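You operate a simulated robot arm through the tools that you are given. There is no shell and no other tool.

You are at the controls of a simulated robot arm. One attempt, no reset.

TASK
Tip the green powder through the grid and clear the lumps into the drawer.
Fine: tip the tub out, put it back on the table, run the slider over and back, shut the flap last. Spill nothing. Where these are worked on the way, their far stop is far enough and under half their travel is too little: table flap.

It is judged by the outcome, as a careful person would: the job done as asked, and still so three seconds after it is handed in. It fails if anything else is knocked over, pushed out of place, dropped, spilled or broken.

THE ROBOT
A 7-joint arm with a two-finger parallel gripper, fixed in place. Base frame: the origin is at the foot of the arm, x ahead of it, y to its left, z up; the work surface is at about z = 894. Lengths are in mm, angles in rad, forces in N, time in s.
With the tool pointing down near the work surface it reaches from about 340 to 740 mm from the base axis. Its first joint turns from -2.496 to 2.496 rad. Payload 3 kg.
The TCP is the grasp point between the finger pads, 30 mm short of the fingertips. In the tool frame z runs along the fingers and y along their closing line. The gripper opens to 94 mm. The fingers are 28 mm wide and 10 mm thick; the gripper's body (50 by 96 mm) begins 55 mm behind the TCP.
Orientation is that of the tool frame in the base frame, as a unit quaternion [x, y, z, w]. With the fingers straight down and closing along the base's y, the tool's x points along the base's -x, its y along +y and its z along -z.

THE INTERFACE
- The arm moves only by the tool play_rows. Its argument "commands" is a list that holds one entry, the list of rows, each a list of 7 numbers: the shift along the base's x, y, z in mm, then the turn, a rotation vector about the base's x, y, z in rad, then the finger opening in mm, from 0 to 94. In form: [[[tx, ty, tz, wx, wy, wz, hand], ...]]. A call has 1 to 20 rows; each row is the pose to reach, as a shift and turn from the pose commanded when the call began. A row lasts 0.2 s, in which the tool goes at most 50 mm and 0.15 rad; a call with a longer step from one row to the next is refused whole, and so is a gripper value outside its range. Where a pose cannot be reached the arm comes as near as it can. A force on the tool above 50 N (or 10 N above the force at the start of the call, whichever is more), or a blocked arm, ends the call early, and 0.2 s more pass. The fingers move at their own pace (about 45 mm/s each) and stop on an object; they squeeze with about 40 N. The grip force told is the motor's: it shows also when the fingers shut on nothing. Time passes only in rows, and 0.2 s behind the last, so rows that repeat a pose let the fingers close. The reply holds the time, the measured pose of the TCP, the force on the tool along the base axes, the opening and the grip force, in the units named above and with some noise, with the torque about the TCP (base axes, N m) and any sound that the robot's microphone picked up, and new pictures: "show" is both (left out), scene, wrist or none.
- Cameras (640 x 400 px; columns grow to the right, rows downward): "scene" is fixed at [420.5, 504, 1571.5]; the picture's right is [1.00, -0.03, 0.00], its down [-0.03, -0.87, -0.50] and it looks along [0.02, 0.50, -0.87] (base axes); focal length 214 px, centre (320, 200). "wrist" rides on the gripper at [76, 14, -102] in the tool frame; the picture's right is [-0.18, 0.98, 0.00], its down [-0.75, -0.14, -0.64] and it looks along [-0.63, -0.12, 0.77] (tool axes); focal length 243 px, centre (320, 200). There is no depth. A picture from a camera that has moved, and an enlarged one, comes with that camera's place and axes in the base frame and with its lens. The place of the scene camera against the robot may be out by one fixed shift of up to 25 mm in any direction.
- raise_lower(by): slides the trunk up (or, below 0, down) by that many mm; the arm rides with it, the base frame stays. It gives what a move gives, with no picture.
- enlarge(camera, box): a new picture of the part [left, top, right, bottom] of that camera's present view, enlarged. The clock stands still meanwhile.
- job_done(): hands the job in; it is judged then, once.

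Places have to be worked out from the pictures, the camera data and where the tool is seen. Open the gripper and draw the arm clear of the work before you hand the job in, unless the task says otherwise.

The tools are called after ">>>" as name(argument=value, ...) on one line, values as JSON. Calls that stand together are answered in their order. play_rows: Moves the arm, as the interface text tells. Its arguments: {"type":"object","properties":{"commands":{"type":"array"},"show":{"type":"string","enum":["both","scene","wrist","none"]}},"required":["commands"]} The other tools are called the same way: raise_lower (by) slides the trunk up or down; enlarge (camera, box) takes an enlarged picture of a part of a camera's view; job_done () hands the job in.

At the start:

```text
t: 0.0
eef_pos: [495.4, 281.3, 1458.5]
orientation: [-0.001, 1.0, -0.001, -0.001]
ft_force: [0.1, 0.6, 0.7]
wrist_torque: [-0.01, 0.02, -0.02]
width: 94.0
grip_force: 0.0
trunk travel left (down, up): [-275.0, 115.0]
```

scene: 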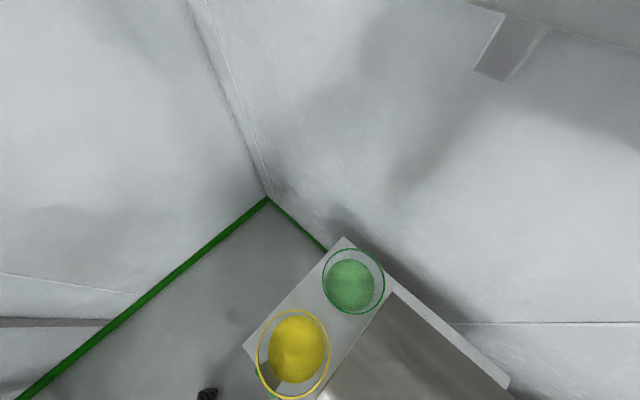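
wrist: 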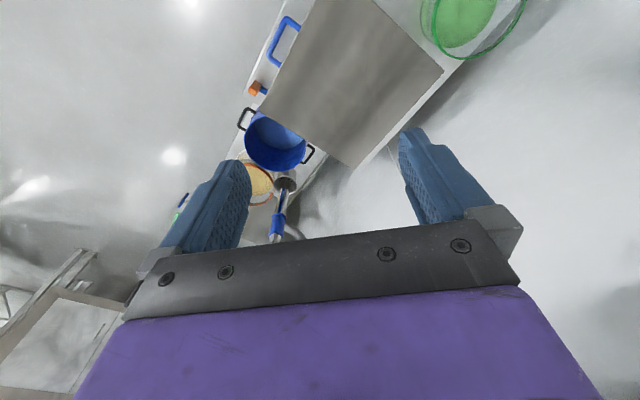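

The scene shows a counter with a green tub and a yellow tub; the wrist view shows a grey panel, blue pot, blue handle. I enlarge both views to make out the work.

>>> enlarge(camera="scene", box=[160, 200, 540, 400])

>>> enlarge(camera="wrist", box=[160, 0, 540, 240])

```text
1.68 times, centred on (350, 300) of scene
camera zoom: at [420.5, 504.0, 1571.5], right [1.0, -0.03, 0.0], down [-0.03, -0.87, -0.5], along [0.02, 0.5, -0.87], focal length 361 px, centre (270, 32)
```

zoom: 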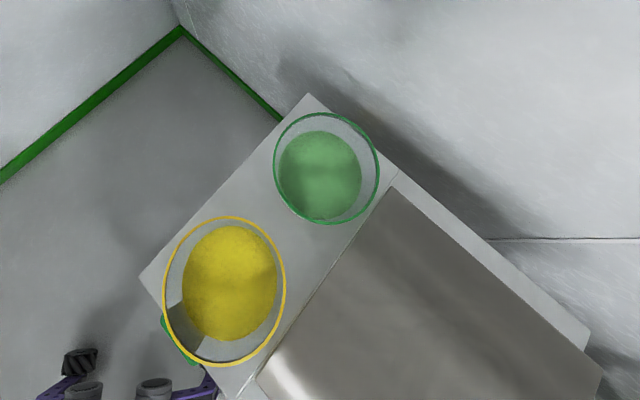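

```text
1.67 times, centred on (350, 120) of wrist
camera zoom: at [419.0, 295.6, 1561.9], right [0.18, 0.98, 0.0], down [0.75, -0.14, 0.64], along [0.63, -0.12, -0.77], focal length 404 px, centre (270, 333)
```

zoom: 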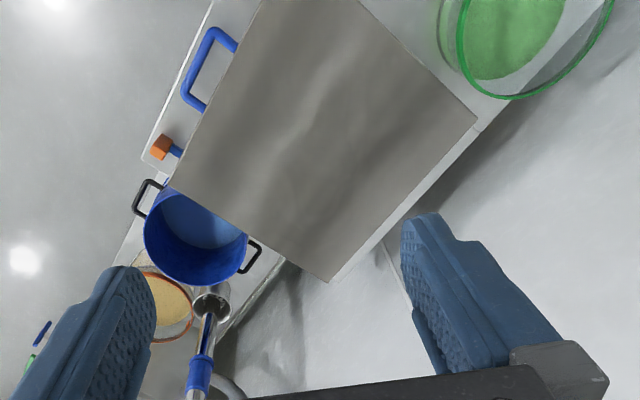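

The bench is turned about 45°, with a grey panel, a blue handle and an orange knob towards the robot. I turn the camera toward it and draw back for a better view.

>>> play_rows(commands=[[[-25, -15, 0, 0, 0, 0.14, 94], [-50, -30, 0, 0, 0, 0.28, 94], [-75, -45, 0, 0, 0, 0.42, 94], [-100, -60, 0, 0, 0, 0.56, 94], [-120, -80, 0, 0, 0, 0.65, 94], [-130, -90, 0, 0, 0, 0.7, 94]]])

```text
t: 1.4
eef_pos: [363.9, 187.9, 1458.7]
orientation: [-0.343, 0.939, 0.001, 0.0]
ft_force: [-1.1, 0.2, -0.4]
wrist_torque: [0.01, 0.02, 0.04]
width: 94.0
grip_force: 0.0
trunk travel left (down, up): [-275.0, 115.0]
camera wrist: at [295.9, 149.3, 1562.6], right [-0.49, 0.87, 0.0], down [0.67, 0.38, 0.64], along [0.56, 0.32, -0.77], focal length 243 px, centre (320, 200)
```

scene: 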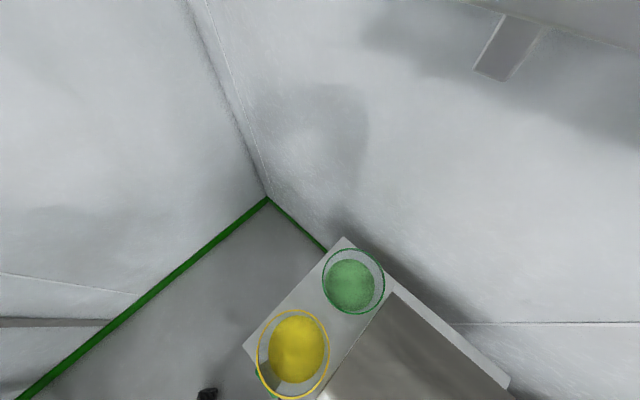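
wrist: 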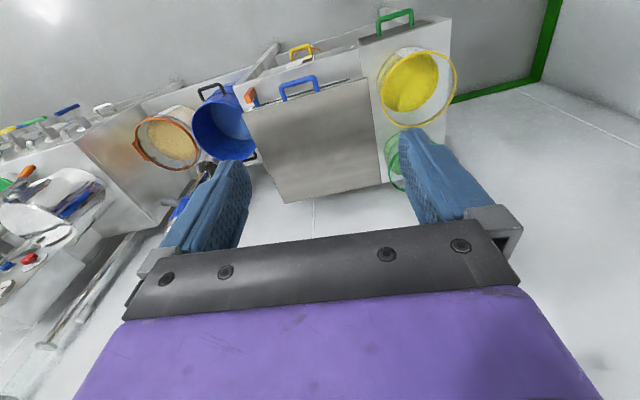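

The view is upside down but shows the panel, handles and tubs well. I enlarge it.

>>> enlarge(camera="wrist", box=[220, 0, 480, 210])

>>> enlarge(camera="wrist", box=[0, 50, 240, 290])

```text
1.90 times, centred on (350, 105) of wrist
camera zoom: at [295.9, 149.3, 1562.6], right [-0.49, 0.87, 0.0], down [0.67, 0.38, 0.64], along [0.56, 0.32, -0.77], focal length 462 px, centre (263, 381)
```

zoom: 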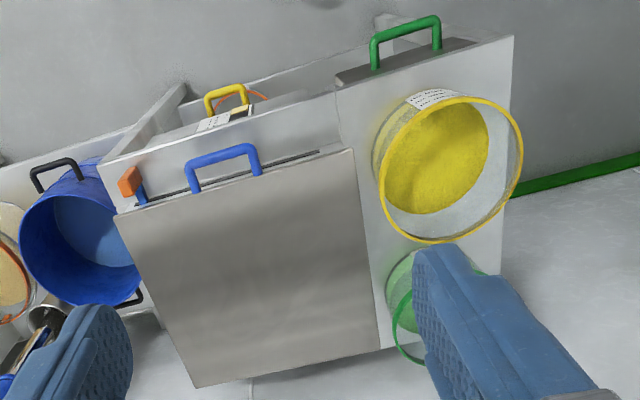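

```text
1.67 times, centred on (120, 170) of wrist
camera zoom: at [295.9, 149.3, 1562.6], right [-0.49, 0.87, 0.0], down [0.67, 0.38, 0.64], along [0.56, 0.32, -0.77], focal length 404 px, centre (653, 250)
```

zoom: 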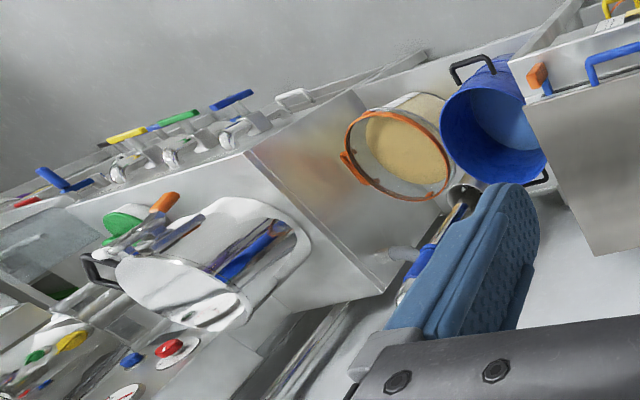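

The lid/panel seems flush with the bench top; the strip with slot, orange knob and handles is toward the robot. I lower and tilt the hand to look at the front more squarely.

>>> play_rows(commands=[[[-10, 10, -30, 0.064, -0.077, 0, 94], [-20, 20, -60, 0.13, -0.153, 0, 94], [-30, 30, -90, 0.193, -0.23, 0, 94], [-40, 40, -120, 0.258, -0.306, 0, 94], [-50, 50, -150, 0.322, -0.383, 0, 94], [-60, 60, -170, 0.322, -0.383, 0, 94]]], show="wrist")

>>> enlarge(camera="wrist", box=[150, 0, 490, 220])

```text
t: 2.8
eef_pos: [311.6, 259.4, 1298.7]
orientation: [-0.332, 0.911, 0.084, 0.231]
ft_force: [0.3, 0.5, 0.0]
wrist_torque: [-0.02, -0.02, -0.02]
width: 93.8
grip_force: 0.0
out of reach, approached as far as the arm can: row 6
trunk travel left (down, up): [-275.0, 115.0]
camera wrist: at [215.1, 195.1, 1353.2], right [-0.51, 0.86, 0.09], down [0.36, 0.12, 0.92], along [0.78, 0.5, -0.37], focal length 243 px, centre (320, 200)
```

wrist: 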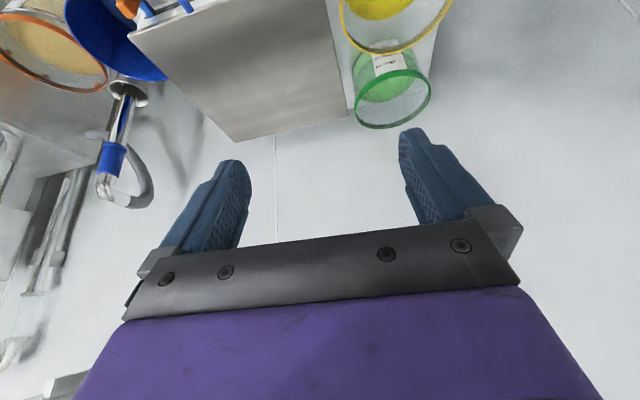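

```text
1.82 times, centred on (320, 110) of wrist
camera zoom: at [215.1, 195.1, 1353.2], right [-0.51, 0.86, 0.09], down [0.36, 0.12, 0.92], along [0.78, 0.5, -0.37], focal length 441 px, centre (320, 364)
```

zoom: 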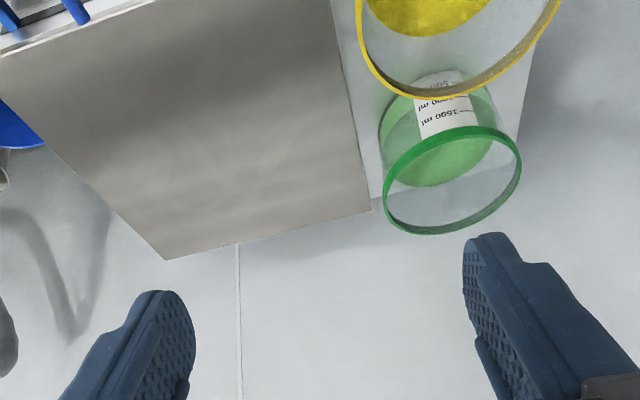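

Tilted too far; the green tub (label 1500 ml) stands on the left rear of the bench behind the yellow one. I bring the hand back vertical, over toward the tubs, to see both tubs and front.

>>> play_rows(commands=[[[0, 15, 0, -0.08, 0.095, 0, 94], [0, 30, 0, -0.161, 0.191, 0, 94], [-10, 30, 0, -0.24, 0.287, 0, 94], [-20, 30, 0, -0.322, 0.383, 0, 94], [-20, 30, 0, -0.322, 0.383, 0, 94]]], show="wrist")

>>> enlarge(camera="wrist", box=[150, 0, 490, 220])

```text
t: 4.0
eef_pos: [290.6, 287.9, 1298.6]
orientation: [-0.343, 0.939, 0.001, 0.0]
ft_force: [0.4, 0.1, -0.1]
wrist_torque: [-0.03, -0.01, 0.03]
width: 93.9
grip_force: 0.0
trunk travel left (down, up): [-275.0, 115.0]
camera wrist: at [223.9, 249.2, 1402.3], right [-0.49, 0.87, 0.0], down [0.67, 0.38, 0.64], along [0.56, 0.32, -0.77], focal length 243 px, centre (320, 200)
```

wrist: 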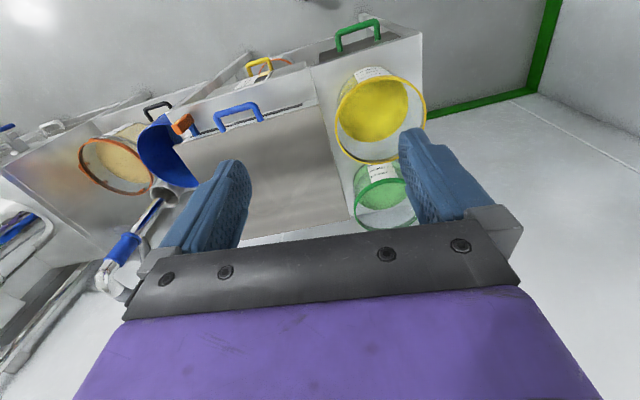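

```text
1.82 times, centred on (320, 110) of wrist
camera zoom: at [223.9, 249.2, 1402.3], right [-0.49, 0.87, 0.0], down [0.67, 0.38, 0.64], along [0.56, 0.32, -0.77], focal length 441 px, centre (320, 364)
```

zoom: 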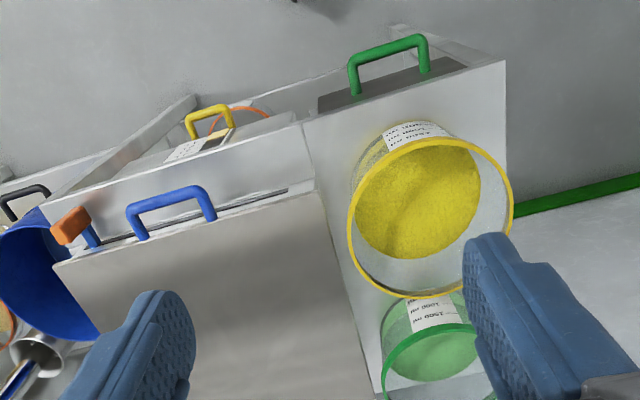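

The near strip (p≈428–487 along the 45° axis) carries a slot with orange knob and the lid's blue handle. I go lower in front of the lid for a closer look at handle, knob and drawers.

>>> play_rows(commands=[[[12, -21, -40, 0, 0, 0.02, 94], [24, -42, -80, 0, 0, 0.04, 94], [36, -63, -120, 0, 0, 0.06, 94], [48, -84, -160, 0, 0, 0.073, 94], [60, -105, -200, 0, 0, 0.073, 94], [72, -126, -230, 0, 0, 0.073, 94], [85, -151, -250, 0, 0, 0.073, 94]]], show="wrist")

>>> enlarge(camera="wrist", box=[150, 0, 490, 220])

```text
t: 5.6
eef_pos: [377.3, 134.6, 1048.8]
orientation: [-0.377, 0.926, 0.001, -0.001]
ft_force: [0.4, -0.1, -0.2]
wrist_torque: [-0.01, 0.02, -0.05]
width: 94.2
grip_force: 0.1
trunk travel left (down, up): [-275.0, 115.0]
camera wrist: at [312.5, 92.7, 1151.7], right [-0.55, 0.83, 0.0], down [0.64, 0.42, 0.64], along [0.53, 0.36, -0.77], focal length 243 px, centre (320, 200)
```

wrist: 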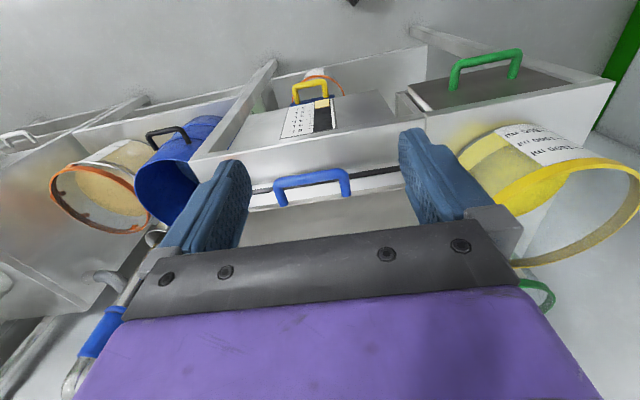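

```text
1.82 times, centred on (320, 110) of wrist
camera zoom: at [312.5, 92.7, 1151.7], right [-0.55, 0.83, 0.0], down [0.64, 0.42, 0.64], along [0.53, 0.36, -0.77], focal length 441 px, centre (320, 364)
```

zoom: 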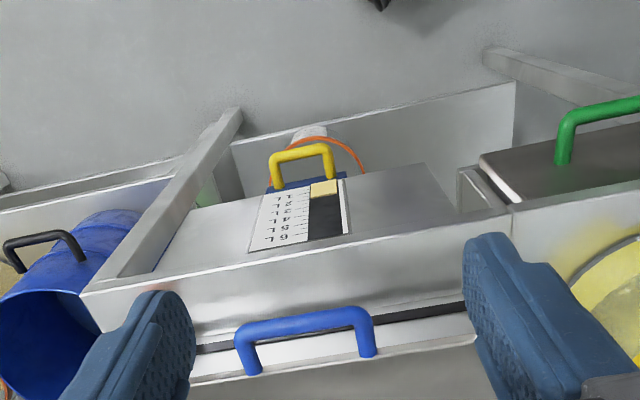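

A level gauge bin (yellow handle) sits below, a drawer with green handle is at the left. I enlarge the strip to understand slot, beam and handle.

>>> enlarge(camera="wrist", box=[180, 90, 440, 220])

>>> enlarge(camera="wrist", box=[400, 20, 640, 170])

```text
2.46 times, centred on (310, 155) of wrist
camera zoom: at [312.5, 92.7, 1151.7], right [-0.55, 0.83, 0.0], down [0.64, 0.42, 0.64], along [0.53, 0.36, -0.77], focal length 597 px, centre (345, 311)
```

zoom: 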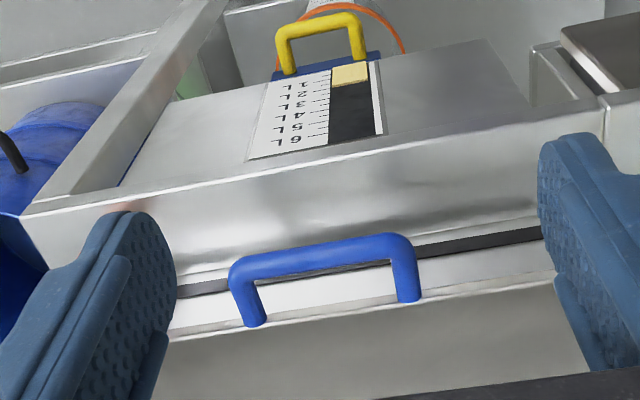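

```text
2.67 times, centred on (520, 95) of wrist
camera zoom: at [312.5, 92.7, 1151.7], right [-0.55, 0.83, 0.0], down [0.64, 0.42, 0.64], along [0.53, 0.36, -0.77], focal length 647 px, centre (-213, 480)
```

zoom: 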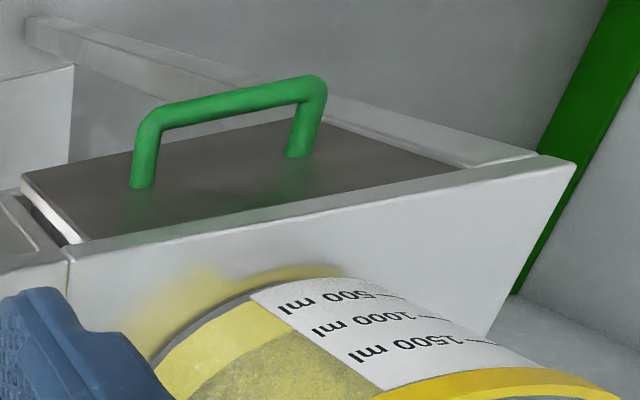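

Triangulating all views: bench top z≈820, sieve box lid at z≈904 (p 497–832, q −362…−23), blue handle bar about (462,181,897), orange slider knob about (566,88,870). I turn the hand 90° and move above the handle to check.

>>> play_rows(commands=[[[8, 4, 0, 0, 0, -0.143, 94], [16, 8, 0, 0, 0, -0.286, 94], [24, 12, 0, 0, 0, -0.429, 90], [32, 16, 0, 0, 0, -0.571, 80], [40, 20, 0, 0, 0, -0.714, 70], [48, 24, 0, 0, 0, -0.857, 60], [56, 28, 0, 0, 0, -1.0, 50], [64, 33, 0, 0, 0, -1.143, 50], [72, 38, 0, 0, 0, -1.286, 50], [78, 42, 0, 0, 0, -1.429, 50], [84, 46, 0, 0, 0, -1.571, 50]]])

>>> enlarge(camera="wrist", box=[150, 0, 490, 220])

```text
t: 8.0
eef_pos: [461.9, 183.2, 1048.7]
orientation: [0.39, 0.921, 0.001, 0.001]
ft_force: [-0.1, 0.0, -0.6]
wrist_torque: [0.0, 0.01, -0.03]
width: 50.0
grip_force: 0.2
trunk travel left (down, up): [-275.0, 115.0]
camera wrist: at [418.7, 248.2, 1152.5], right [0.83, 0.55, 0.0], down [0.42, -0.64, 0.64], along [0.36, -0.53, -0.77], focal length 243 px, centre (320, 200)
```

scene: 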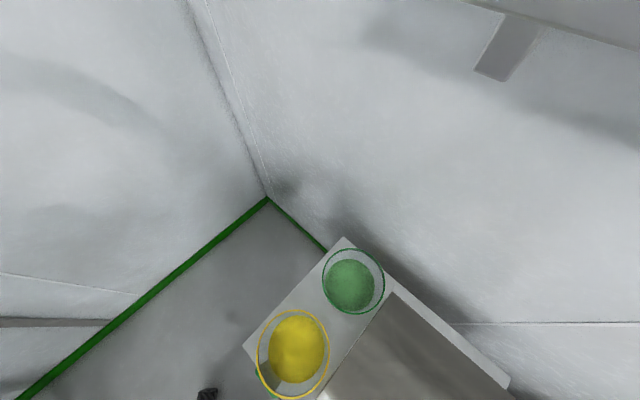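
wrist: 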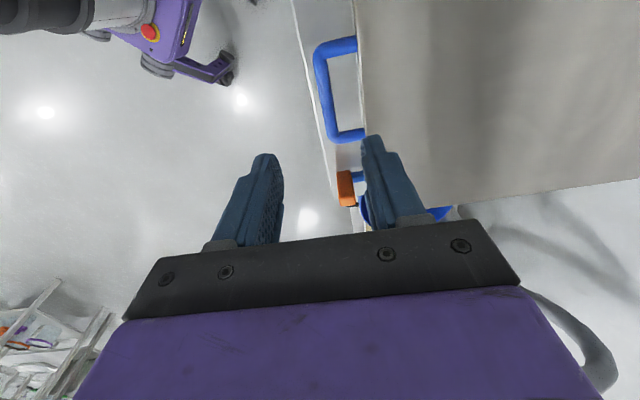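

```text
1.82 times, centred on (320, 110) of wrist
camera zoom: at [418.7, 248.2, 1152.5], right [0.83, 0.55, 0.0], down [0.42, -0.64, 0.64], along [0.36, -0.53, -0.77], focal length 441 px, centre (320, 364)
```

zoom: 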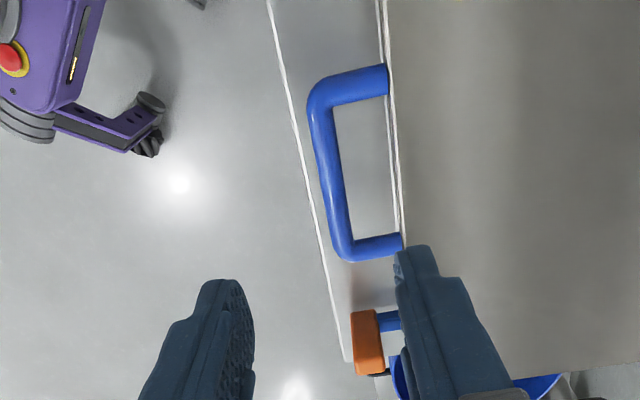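

The handle bar appears at p≈467, q≈−203, z≈868, a U-loop out of the lid's front edge. I centre over it, narrow the fingers and descend partway to check.

>>> play_rows(commands=[[[14, -3, 0, 0, 0, 0, 32], [14, -3, -40, 0, 0, 0, 32], [14, -3, -80, 0, 0, 0, 32], [14, -3, -110, 0, 0, 0, 32], [14, -3, -120, 0, 0, 0, 32]]], show="wrist")

>>> enlarge(camera="wrist", box=[200, 0, 480, 250])

```text
t: 9.2
eef_pos: [475.5, 180.3, 928.3]
orientation: [0.388, 0.922, 0.0, 0.0]
ft_force: [0.3, 0.1, 0.1]
wrist_torque: [0.04, 0.01, 0.0]
width: 32.0
grip_force: 0.0
trunk travel left (down, up): [-275.0, 115.0]
camera wrist: at [432.4, 245.2, 1031.6], right [0.83, 0.55, 0.0], down [0.42, -0.64, 0.64], along [0.36, -0.53, -0.77], focal length 243 px, centre (320, 200)
```

wrist: 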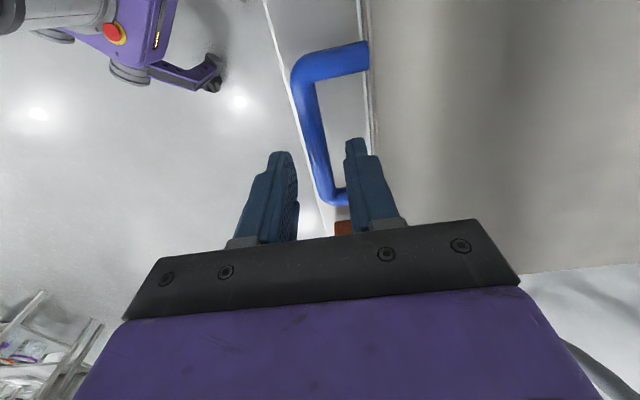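

```text
1.60 times, centred on (340, 125) of wrist
camera zoom: at [432.4, 245.2, 1031.6], right [0.83, 0.55, 0.0], down [0.42, -0.64, 0.64], along [0.36, -0.53, -0.77], focal length 388 px, centre (288, 320)
```

zoom: 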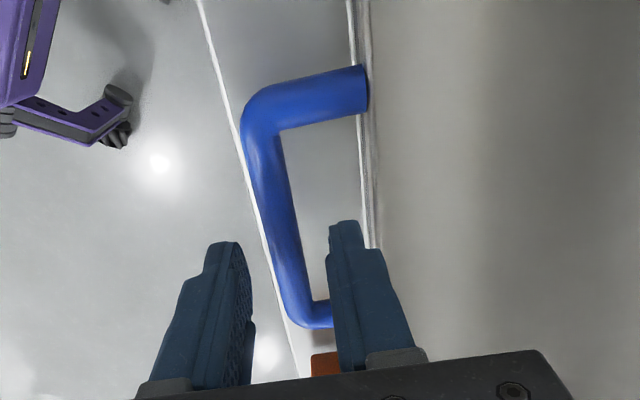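

Two views agree: bar at p≈464, z≈872, about 15 mm thick. I descend so the bar lies just past the grasp point and close.

>>> play_rows(commands=[[[-1.4, -1.4, -20, 0, 0, 0, 32], [-1.4, -1.4, -40, 0, 0, 0, 32], [-1.4, -1.4, -46, 0, 0, 0, 32], [-1.4, -1.4, -46, 0, 0, 0, 20], [-1.4, -1.4, -46, 0, 0, 0, 8], [-1.4, -1.4, -46, 0, 0, 0, 0], [-1.4, -1.4, -46, 0, 0, 0, 0]]], show="wrist")

>>> enlarge(camera="wrist", box=[200, 0, 480, 250])

```text
t: 10.8
eef_pos: [474.5, 178.8, 883.6]
orientation: [0.389, 0.921, -0.001, 0.0]
ft_force: [4.8, 4.1, 1.7]
wrist_torque: [-0.06, -0.03, 0.74]
width: 18.2
grip_force: 45.5
trunk travel left (down, up): [-275.0, 115.0]
camera wrist: at [431.8, 243.3, 986.9], right [0.83, 0.56, 0.0], down [0.42, -0.64, 0.64], along [0.36, -0.53, -0.77], focal length 243 px, centre (320, 200)
```

wrist: 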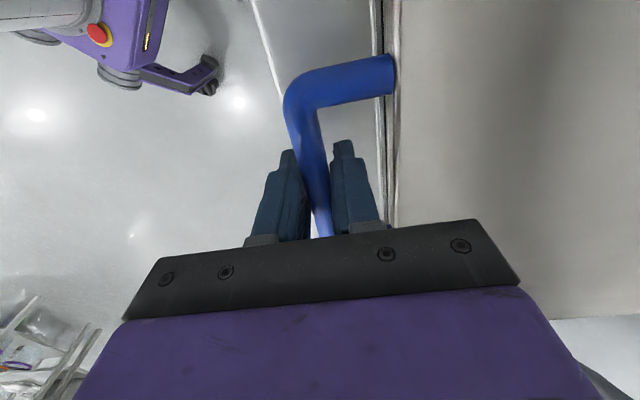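

```text
1.60 times, centred on (340, 125) of wrist
camera zoom: at [431.8, 243.3, 986.9], right [0.83, 0.56, 0.0], down [0.42, -0.64, 0.64], along [0.36, -0.53, -0.77], focal length 388 px, centre (288, 320)
```

zoom: 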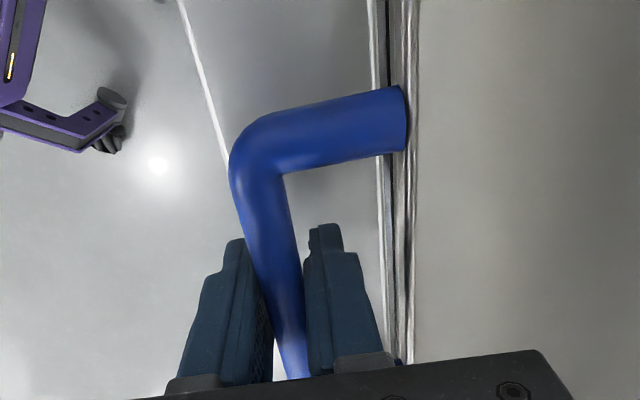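

The bar is held (18 mm). I lift 20 mm gently to test whether the flap hinges on the far side.

>>> play_rows(commands=[[[0, 0, 5, 0, 0, 0, 0], [0, 0, 10, 0, 0, 0, 0], [0.2, 0.2, 15, 0, 0, 0, 0], [0.4, 0.4, 20, 0, 0, 0, 0], [0.4, 0.4, 20, 0, 0, 0, 0]]], show="wrist")

```text
t: 12.0
eef_pos: [476.3, 179.6, 903.0]
orientation: [0.388, 0.922, -0.001, 0.0]
ft_force: [10.4, 8.2, -1.5]
wrist_torque: [0.3, 0.32, 0.7]
width: 18.1
grip_force: 44.9
trunk travel left (down, up): [-275.0, 115.0]
camera wrist: at [432.3, 243.8, 1005.8], right [0.83, 0.56, 0.0], down [0.42, -0.64, 0.64], along [0.36, -0.53, -0.77], focal length 243 px, centre (320, 200)
```

wrist: 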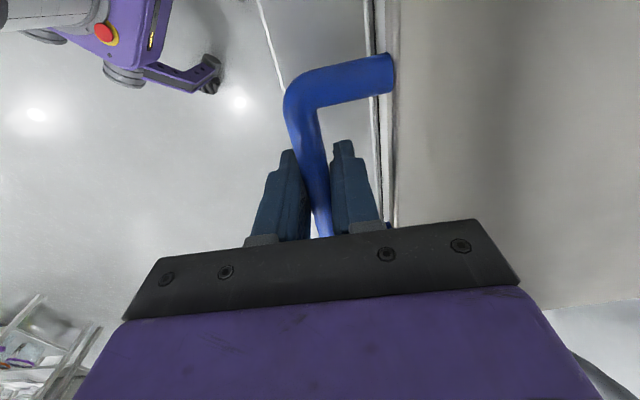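

The flap rises with little effort and hinges at the far side. I continue along the arc, following the pull outward.

>>> play_rows(commands=[[[3.2, 3.1, 17, 0, 0, 0, 0], [5, 4.9, 32, 0, 0, 0, 0], [8, 7.8, 50, 0, 0, 0, 0], [11.6, 11.3, 67, 0, 0, 0, 0], [15.8, 15.4, 85, 0, 0, 0, 0], [20.6, 20.1, 102, 0, 0, 0, 0], [20.6, 20.1, 102, 0, 0, 0, 0]]], show="wrist")

```text
t: 13.6
eef_pos: [489.9, 193.7, 1007.1]
orientation: [0.389, 0.921, 0.001, -0.001]
ft_force: [-30.7, -22.8, 10.9]
wrist_torque: [0.07, 0.06, 0.8]
width: 18.2
grip_force: 44.6
trunk travel left (down, up): [-275.0, 115.0]
camera wrist: at [447.0, 258.1, 1110.1], right [0.83, 0.55, 0.0], down [0.42, -0.64, 0.64], along [0.36, -0.53, -0.77], focal length 243 px, centre (320, 200)
```

wrist: 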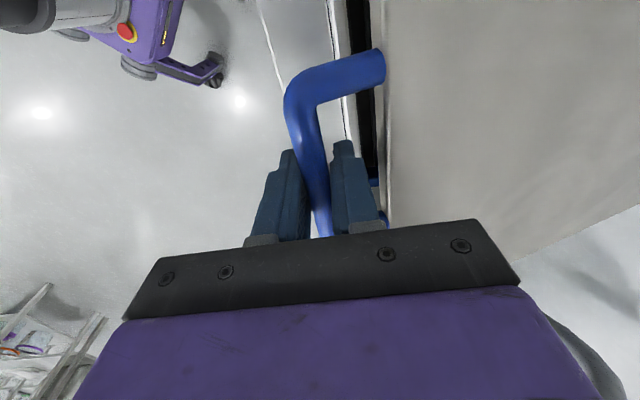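

I'm pushing slightly too far outward (−38 N). The readings fit a hinge at p≈832; I ease back and continue on the refined arc.

>>> play_rows(commands=[[[-5.6, -5.4, 2, 0, 0, 0, 0], [-0.2, -0.2, 21.4, 0, 0, 0, 0], [5.2, 5.1, 38.1, 0, 0, 0, 0], [11.2, 11, 54.4, 0, 0, 0, 0], [17.8, 17.4, 70.3, 0, 0, 0, 0], [25, 24.4, 85.7, 0, 0, 0, 0], [32.7, 31.8, 100.6, 0, 0, 0, 0], [32.7, 31.8, 100.6, 0, 0, 0, 0]]], show="wrist")

```text
t: 15.4
eef_pos: [526.3, 229.9, 1105.9]
orientation: [0.388, 0.922, 0.0, 0.001]
ft_force: [-5.8, -3.2, 4.6]
wrist_torque: [0.39, 0.35, 0.73]
width: 18.1
grip_force: 45.3
trunk travel left (down, up): [-275.0, 115.0]
camera wrist: at [483.5, 294.8, 1209.9], right [0.83, 0.55, 0.0], down [0.42, -0.64, 0.64], along [0.36, -0.53, -0.77], focal length 243 px, centre (320, 200)
```

wrist: 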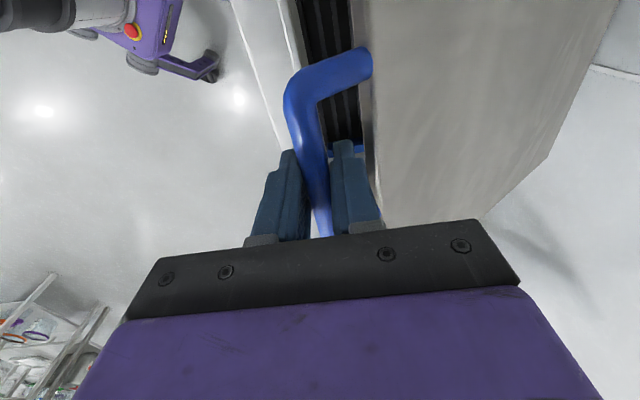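

Forces are small now and the grid slats are visible beneath. I carry on along the arc.

>>> play_rows(commands=[[[8.2, 8, 14.4, 0, 0, 0, 0], [17, 16.5, 28.1, 0, 0, 0, 0], [26.1, 25.5, 41.3, 0, 0, 0, 0], [35.8, 34.9, 53.7, 0, 0, 0, 0], [45.9, 44.7, 65.5, 0, 0, 0, 0], [56.4, 55, 76.5, 0, 0, 0, 0], [67.3, 65.6, 86.9, 0, 0, 0, 0], [78.5, 76.6, 96.4, 0, 0, 0, 0], [78.5, 76.6, 96.4, 0, 0, 0, 0]]])

```text
t: 17.4
eef_pos: [602.0, 305.7, 1204.0]
orientation: [0.388, 0.921, 0.005, 0.001]
ft_force: [-29.8, -16.2, 2.0]
wrist_torque: [-5.33, 7.22, 3.0]
width: 17.4
grip_force: 46.3
trunk travel left (down, up): [-275.0, 115.0]
camera wrist: at [559.4, 369.8, 1308.7], right [0.83, 0.55, 0.01], down [0.42, -0.64, 0.64], along [0.36, -0.53, -0.77], focal length 243 px, centre (320, 200)
```

scene: 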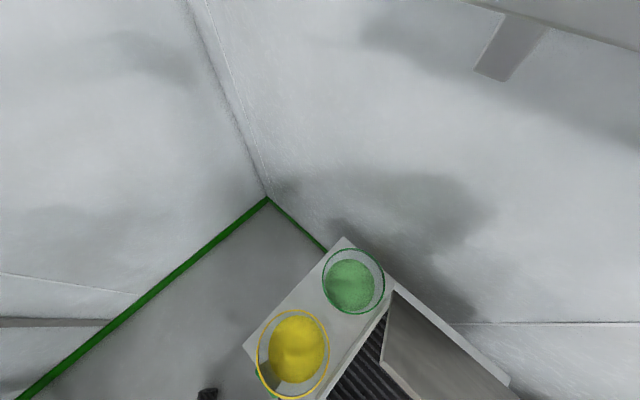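
wrist: 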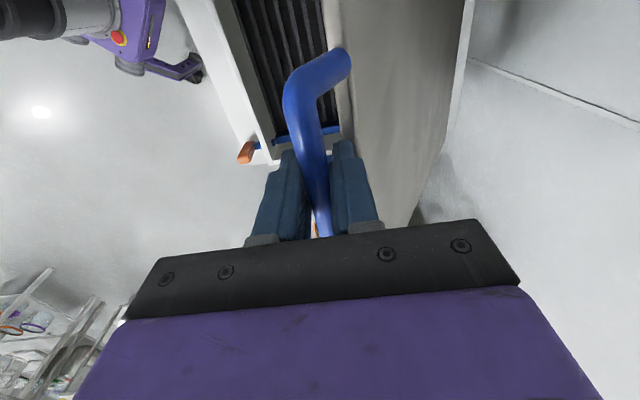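

Torque about the bar has built up (fingertips likely jam in the loop), though the flap seems nearly weightless. I open the fingers only slightly and draw back a few mm to free the tips and see whether the flap holds.

>>> play_rows(commands=[[[-1.5, -1.5, 4, 0, 0, 0, 21], [-1.5, -1.5, 8, 0, 0, 0, 21]]], show="wrist")

```text
t: 18.0
eef_pos: [605.8, 308.1, 1210.1]
orientation: [0.388, 0.922, 0.003, 0.003]
ft_force: [-5.6, 1.6, -5.1]
wrist_torque: [-0.68, 1.23, 0.81]
width: 19.6
grip_force: 0.0
trunk travel left (down, up): [-275.0, 115.0]
camera wrist: at [562.5, 373.9, 1313.1], right [0.83, 0.55, 0.01], down [0.42, -0.64, 0.64], along [0.36, -0.53, -0.77], focal length 243 px, centre (320, 200)
```

wrist: 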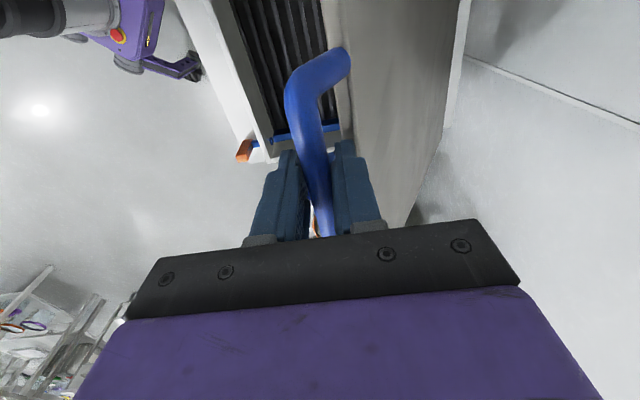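

The flap has not dropped; torque is gone. I open a bit more and wait to see if it stays by itself.

>>> play_rows(commands=[[[0, 0, 0, 0, 0, 0, 26], [0, 0, 0, 0, 0, 0, 26]]], show="wrist")

```text
t: 18.6
eef_pos: [603.5, 304.8, 1209.6]
orientation: [0.39, 0.921, 0.001, 0.001]
ft_force: [0.9, 0.3, -0.2]
wrist_torque: [-0.01, 0.01, 0.0]
width: 26.2
grip_force: 0.0
trunk travel left (down, up): [-275.0, 115.0]
camera wrist: at [560.9, 369.4, 1313.2], right [0.83, 0.55, 0.0], down [0.42, -0.64, 0.64], along [0.36, -0.53, -0.77], focal length 243 px, centre (320, 200)
```

wrist: 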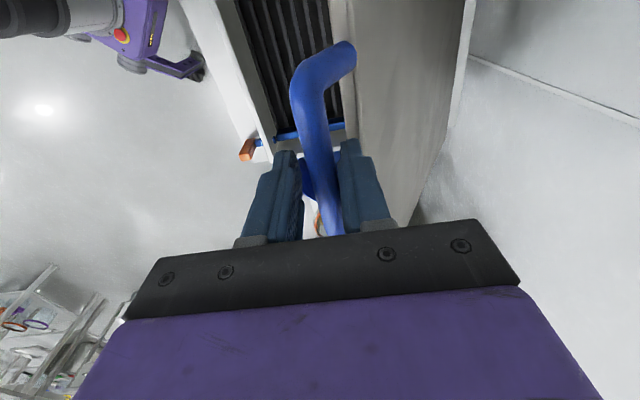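

The flap stays put at about 60° by itself. I push it further toward its far stop with the fingers loosely around the bar, pitching the hand outward for reach.

>>> play_rows(commands=[[[12.4, 12.1, 8.5, 0.105, -0.107, 0, 26], [22.1, 21.6, 15.8, 0.209, -0.215, 0, 26], [32.3, 31.5, 21.7, 0.314, -0.322, 0, 26], [42.7, 41.7, 26.5, 0.419, -0.43, 0, 26], [54.2, 52.8, 30.6, 0.489, -0.501, 0, 26], [65.9, 64.3, 33.7, 0.558, -0.573, 0, 26]]])

```text
t: 20.0
eef_pos: [669.1, 369.1, 1246.3]
orientation: [0.357, 0.847, 0.362, 0.154]
ft_force: [-7.8, -1.5, 19.2]
wrist_torque: [0.09, 0.47, 0.25]
width: 28.1
grip_force: 1.9
trunk travel left (down, up): [-275.0, 115.0]
camera wrist: at [570.2, 379.3, 1329.1], right [0.61, 0.34, 0.71], down [0.12, -0.93, 0.34], along [0.78, -0.12, -0.61], focal length 243 px, centre (320, 200)
```

scene: 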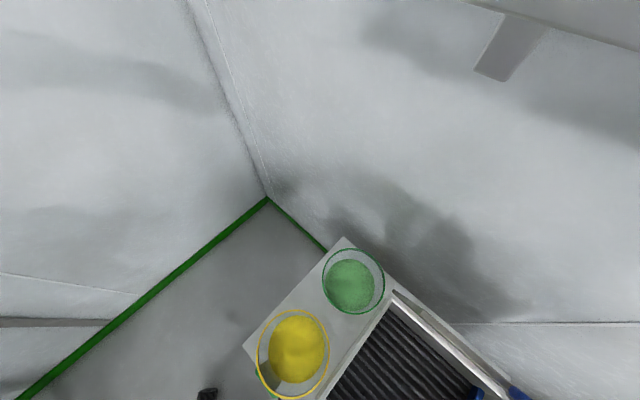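
wrist: 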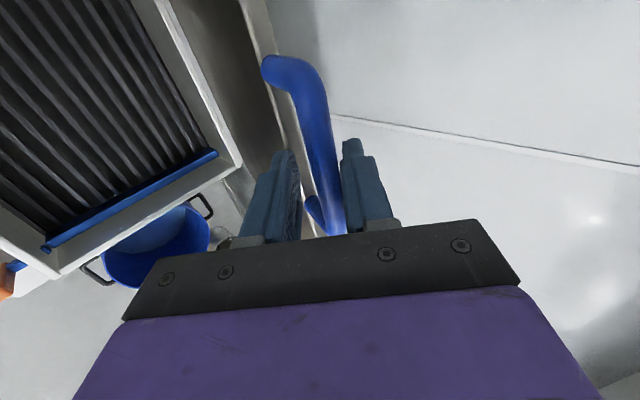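

The flap is now near vertical (~77°). I push a little further toward the far stop, raising slightly to relieve the upward force.

>>> play_rows(commands=[[[0, 0, 4, 0, 0, 0, 28], [11.9, 11.6, 7, 0.07, -0.072, 0, 28], [24.5, 23.9, 9, 0.105, -0.107, 0, 28], [37.2, 36.3, 10, 0.14, -0.143, 0, 28]]])

```text
t: 21.0
eef_pos: [705.4, 404.1, 1258.5]
orientation: [0.339, 0.807, 0.445, 0.189]
ft_force: [-5.9, -3.3, 28.5]
wrist_torque: [0.16, 0.62, 0.46]
width: 35.2
grip_force: 6.3
trunk travel left (down, up): [-275.0, 115.0]
camera wrist: at [595.4, 403.3, 1326.3], right [0.5, 0.24, 0.83], down [0.08, -0.97, 0.23], along [0.86, -0.05, -0.51], focal length 243 px, centre (320, 200)
```

scene: 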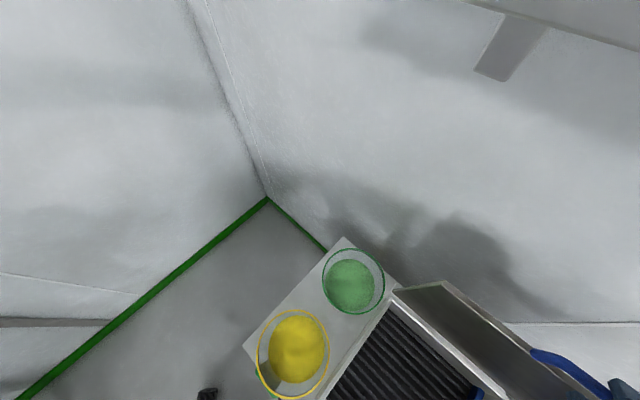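
wrist: 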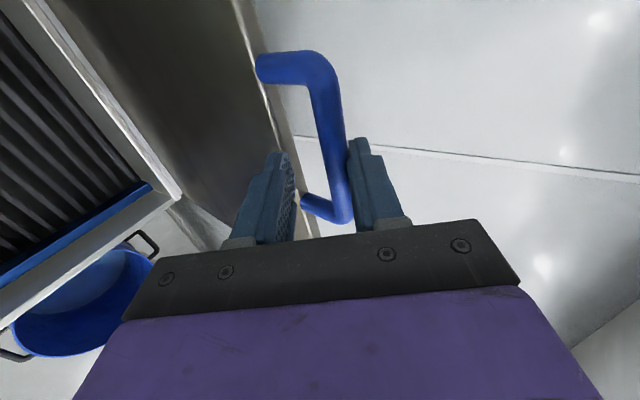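

The flap is now past vertical in the scene view. I open the fingers and withdraw straight back along the tool axis.

>>> play_rows(commands=[[[0, 0, 0, 0, 0, 0, 55], [0, 0, 0, 0, 0, 0, 55], [-18, -17.5, 16, 0, 0, 0, 55], [-40, -39, 35, 0, 0, 0, 55], [-65, -63, 55, -0.1, 0.103, 0, 55], [-90, -87, 75, -0.2, 0.206, 0, 55], [-120, -110, 80, -0.3, 0.309, 0, 55], [-145, -140, 80, -0.4, 0.412, 0, 60], [-170, -165, 80, -0.5, 0.515, 0, 70]]])

```text
t: 23.0
eef_pos: [536.0, 234.2, 1335.6]
orientation: [0.386, 0.912, 0.129, 0.054]
ft_force: [0.6, 0.2, 0.7]
wrist_torque: [0.01, -0.02, -0.01]
width: 70.0
grip_force: 0.1
trunk travel left (down, up): [-275.0, 115.0]
camera wrist: at [473.0, 279.1, 1438.1], right [0.81, 0.53, 0.27], down [0.3, -0.76, 0.58], along [0.51, -0.38, -0.77], focal length 243 px, centre (320, 200)
```

scene: 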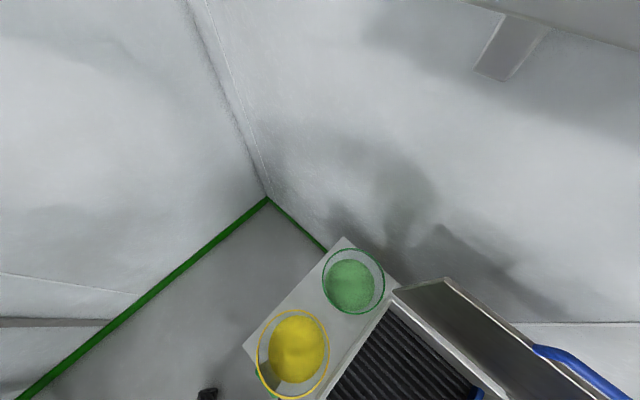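
wrist: 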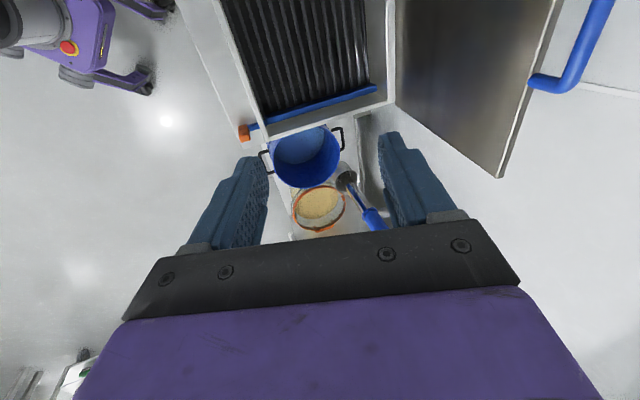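

The flap rests open. I enlarge both views to understand grid extent and where the lumps go.

>>> enlarge(camera="scene", box=[300, 230, 520, 400])

>>> enlarge(camera="wrist", box=[180, 0, 440, 160])

```text
2.35 times, centred on (410, 315) of scene
camera zoom: at [420.5, 504.0, 1571.5], right [1.0, -0.03, 0.0], down [-0.03, -0.87, -0.5], along [0.02, 0.5, -0.87], focal length 505 px, centre (108, -71)
```

zoom: 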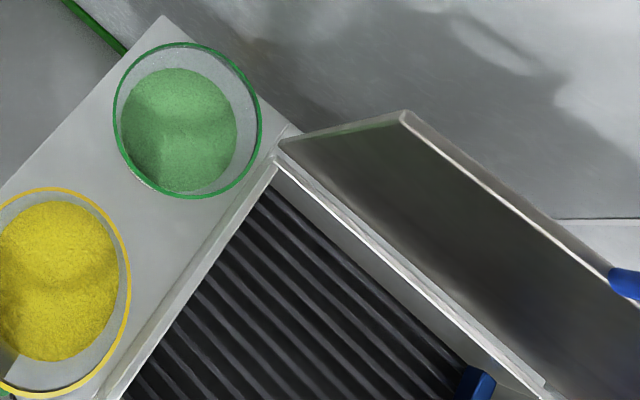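

```text
2.46 times, centred on (310, 80) of wrist
camera zoom: at [473.0, 279.1, 1438.1], right [0.81, 0.53, 0.27], down [0.3, -0.76, 0.58], along [0.51, -0.38, -0.77], focal length 597 px, centre (345, 495)
```

zoom: 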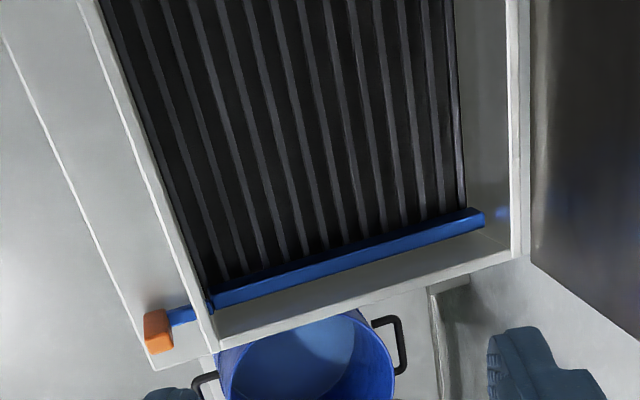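

The grid slats run along q with the blue sweeper bar parked at the right. Next I straighten the hand and go above the green tub to measure it closely.

>>> play_rows(commands=[[[-10, 30, 0, -0.098, 0.1, 0, 90], [-20, 65, 0, -0.195, 0.2, 0, 94], [-30, 105, 0, -0.195, 0.2, 0, 94], [-40, 145, 0, -0.195, 0.2, 0, 94], [-50, 185, 0, -0.195, 0.2, 0, 94]]], show="none")

>>> play_rows(commands=[[[-3, 13, -10, 0, 0, 0.143, 94], [-6, 26, -25, 0, 0, 0.286, 94], [-9, 39, -40, 0, 0, 0.429, 94], [-12, 52, -60, 0, 0, 0.571, 94], [-15, 65, -80, 0, 0, 0.714, 94], [-18, 78, -100, 0, 0, 0.857, 94], [-21, 91, -120, 0, 0, 1.0, 94], [-24, 104, -140, 0, 0, 1.143, 94], [-26, 117, -160, 0, 0, 1.286, 94], [-28, 130, -170, 0, 0, 1.429, 94], [-29, 143, -186, 0, 0, 1.56, 94]]])

>>> enlarge(camera="wrist", box=[150, 0, 490, 220])

```text
t: 24.2
eef_pos: [485.3, 430.8, 1332.3]
orientation: [0.39, 0.921, -0.001, 0.0]
ft_force: [-0.3, -0.7, -0.6]
wrist_torque: [0.08, 0.03, -0.03]
width: 94.0
grip_force: 0.0
trunk travel left (down, up): [-275.0, 115.0]
```

```text
t: 26.6
eef_pos: [460.2, 572.4, 1146.2]
orientation: [-0.372, 0.928, 0.001, -0.002]
ft_force: [0.3, 0.2, 0.0]
wrist_torque: [-0.02, -0.03, -0.02]
width: 93.9
grip_force: 0.0
trunk travel left (down, up): [-275.0, 115.0]
camera wrist: at [395.2, 530.2, 1250.1], right [-0.55, 0.84, 0.0], down [0.64, 0.42, 0.64], along [0.54, 0.35, -0.77], focal length 243 px, centre (320, 200)
```

scene: 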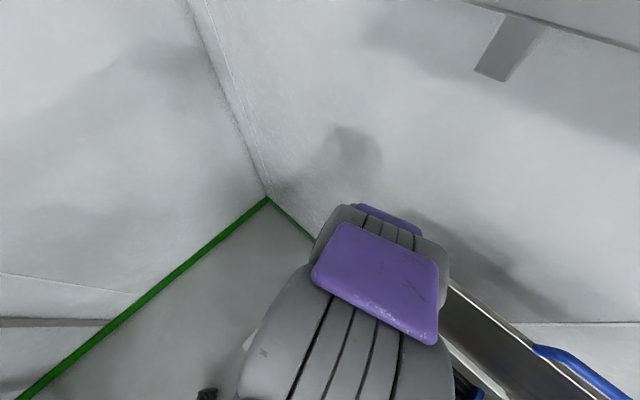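
wrist: 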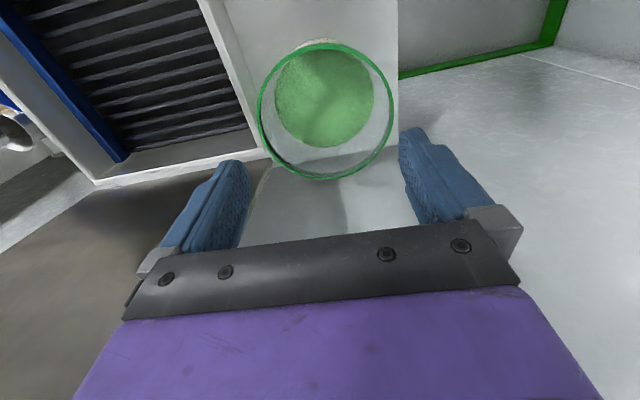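

```text
1.82 times, centred on (320, 110) of wrist
camera zoom: at [395.2, 530.2, 1250.1], right [-0.55, 0.84, 0.0], down [0.64, 0.42, 0.64], along [0.54, 0.35, -0.77], focal length 441 px, centre (320, 364)
```

zoom: 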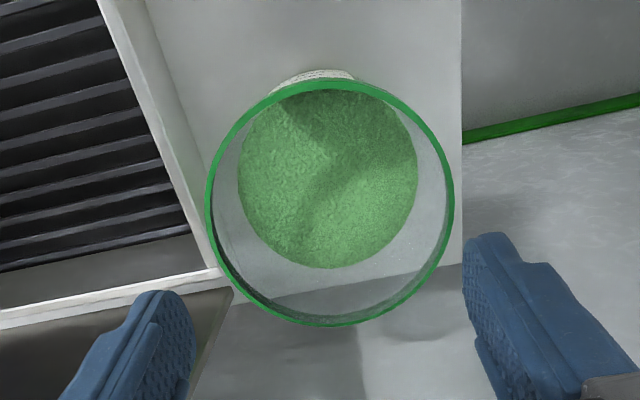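

The tub's rim is about 190 mm across, centred near (506,616), rim z≈912, powder only about a third deep. Since pouring needs a big wrist roll, I first rehearse the pouring posture empty over the grid: pitch the hand 45° outward and move over.

>>> play_rows(commands=[[[10, -30, -10, 0.0909, -0.0941, 0, 94], [20, -59, -20, 0.1818, -0.1882, 0, 94], [31, -89, -40, 0.2726, -0.2824, 0, 94], [41, -118, -60, 0.3635, -0.3765, 0, 94], [51, -148, -80, 0.4544, -0.4706, 0, 94], [61, -177, -98, 0.5453, -0.5647, 0, 94]]], show="none")

```text
t: 28.2
eef_pos: [501.7, 386.2, 1040.6]
orientation: [-0.421, 0.845, 0.123, 0.308]
ft_force: [0.0, -0.2, -0.6]
wrist_torque: [-0.02, 0.02, 0.01]
width: 93.9
grip_force: 0.0
out of reach, approached as far as the arm can: row 6
trunk travel left (down, up): [-275.0, 115.0]
stopped in row 6: the arm was blocked; the commanded pose is now the measured one
```

The pitched posture is not reachable at this trunk height. I straighten, rise, and will lower the trunk so the forearm can come in flatter.

>>> play_rows(commands=[[[-10, -10, 40, -0.09, 0.094, 0, 94], [-20, -20, 85, -0.18, 0.188, 0, 94], [-30, -30, 130, -0.27, 0.282, 0, 94], [-35, -35, 170, -0.36, 0.376, 0, 94], [-40, -40, 210, -0.45, 0.466, 0, 94]]], show="wrist")

>>> raise_lower(by=-180)

```text
t: 29.4
eef_pos: [464.2, 348.5, 1250.4]
orientation: [-0.438, 0.899, 0.026, 0.005]
ft_force: [-0.3, -0.4, 0.0]
wrist_torque: [0.01, 0.03, 0.05]
width: 93.9
grip_force: 0.0
trunk travel left (down, up): [-275.0, 115.0]
camera wrist: at [408.5, 292.4, 1352.0], right [-0.66, 0.75, 0.05], down [0.58, 0.47, 0.66], along [0.47, 0.46, -0.75], focal length 243 px, centre (320, 200)
```

wrist: 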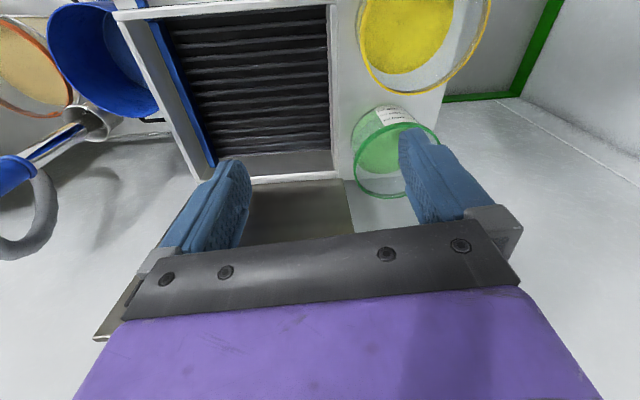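

```text
t: 31.4
eef_pos: [464.7, 347.5, 1069.0]
orientation: [-0.439, 0.898, 0.027, 0.005]
ft_force: [0.4, 0.9, 1.1]
wrist_torque: [0.0, 0.0, 0.0]
width: 94.1
grip_force: 0.0
trunk travel left (down, up): [-95.0, 295.0]
```

Now with the trunk lower I fix the yaw, then test the 45° pitch again.

>>> play_rows(commands=[[[0, 0, 10, -0.02, 0.03, -0.14, 94], [0, 0, 10, -0.02, 0.03, -0.14, 94]]], show="none")

>>> play_rows(commands=[[[10, 5, 0, 0.0909, -0.0941, 0, 94], [20, 10, 0, 0.1818, -0.1882, 0, 94], [30, 15, 0, 0.2726, -0.2824, 0, 94], [40, 20, 0, 0.3635, -0.3765, 0, 94], [50, 25, 0, 0.4544, -0.4706, 0, 94], [55, 30, 0, 0.5453, -0.5647, 0, 94]]], show="none")

```text
t: 32.0
eef_pos: [463.7, 348.0, 1079.8]
orientation: [-0.374, 0.927, 0.023, -0.011]
ft_force: [0.2, -0.9, -0.4]
wrist_torque: [-0.01, 0.0, 0.06]
width: 94.0
grip_force: 0.0
trunk travel left (down, up): [-95.0, 295.0]
```

```text
t: 33.4
eef_pos: [519.4, 376.2, 1080.4]
orientation: [-0.355, 0.853, 0.165, 0.344]
ft_force: [0.2, -0.4, -0.5]
wrist_torque: [-0.02, 0.01, 0.02]
width: 94.1
grip_force: 0.0
trunk travel left (down, up): [-95.0, 295.0]
```

The 45° pitch is reachable now. I rehearse the first 90° of the pouring roll about the tool axis.

>>> play_rows(commands=[[[7.4, 4.4, 8.3, 0.0666, 0.0643, -0.0926, 94], [14.8, 8.7, 16.7, 0.1332, 0.1286, -0.1851, 94], [22.1, 13, 25, 0.1997, 0.1929, -0.2777, 94], [29.5, 17.4, 33.3, 0.2663, 0.2572, -0.3702, 94], [39.5, 16.4, 39.8, 0.3329, 0.3215, -0.4628, 94], [49.5, 15.4, 46.3, 0.3995, 0.3858, -0.5553, 94], [59.5, 14.4, 52.8, 0.4661, 0.4501, -0.6479, 94], [69.5, 13.4, 59.3, 0.5326, 0.5144, -0.7404, 94], [79.4, 7.4, 62.2, 0.5992, 0.5787, -0.833, 94], [89.3, 1.4, 65.2, 0.6658, 0.643, -0.9255, 94], [99.2, -4.7, 68.1, 0.7324, 0.7073, -1.0181, 94], [109.1, -10.7, 71, 0.799, 0.7716, -1.1106, 94]]], show="none")

```text
t: 36.0
eef_pos: [628.0, 366.1, 1151.6]
orientation: [0.357, 0.842, 0.374, 0.156]
ft_force: [0.3, 0.4, 0.4]
wrist_torque: [0.0, 0.02, -0.02]
width: 94.1
grip_force: 0.0
trunk travel left (down, up): [-95.0, 295.0]
```

Reached. Now the rehearsal of the second 90° of roll.

>>> play_rows(commands=[[[7.2, -9.5, -1.4, 0.0666, 0.0643, -0.0926, 94], [14.3, -18.9, -2.9, 0.1332, 0.1286, -0.1851, 94], [21.5, -28.4, -4.3, 0.1997, 0.1929, -0.2777, 94], [28.6, -37.8, -5.7, 0.2663, 0.2572, -0.3702, 94], [31.1, -48.2, -11.1, 0.3329, 0.3215, -0.4628, 94], [33.6, -58.6, -16.5, 0.3995, 0.3858, -0.5553, 94], [36.1, -68.9, -21.9, 0.4661, 0.4501, -0.6479, 94], [38.6, -79.3, -27.3, 0.5326, 0.5144, -0.7404, 94], [35.8, -87.8, -35.2, 0.5992, 0.5787, -0.833, 94], [33, -96.3, -43.2, 0.6658, 0.643, -0.9255, 94], [30.2, -104.8, -51.1, 0.7324, 0.7073, -1.0181, 94], [27.4, -113.3, -59, 0.799, 0.7716, -1.1106, 94]]], show="none")

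```text
t: 38.6
eef_pos: [655.4, 253.6, 1092.7]
orientation: [0.86, 0.335, 0.365, -0.121]
ft_force: [-0.8, 0.4, 0.7]
wrist_torque: [0.0, -0.01, -0.01]
width: 93.9
grip_force: 0.2
trunk travel left (down, up): [-95.0, 295.0]
```

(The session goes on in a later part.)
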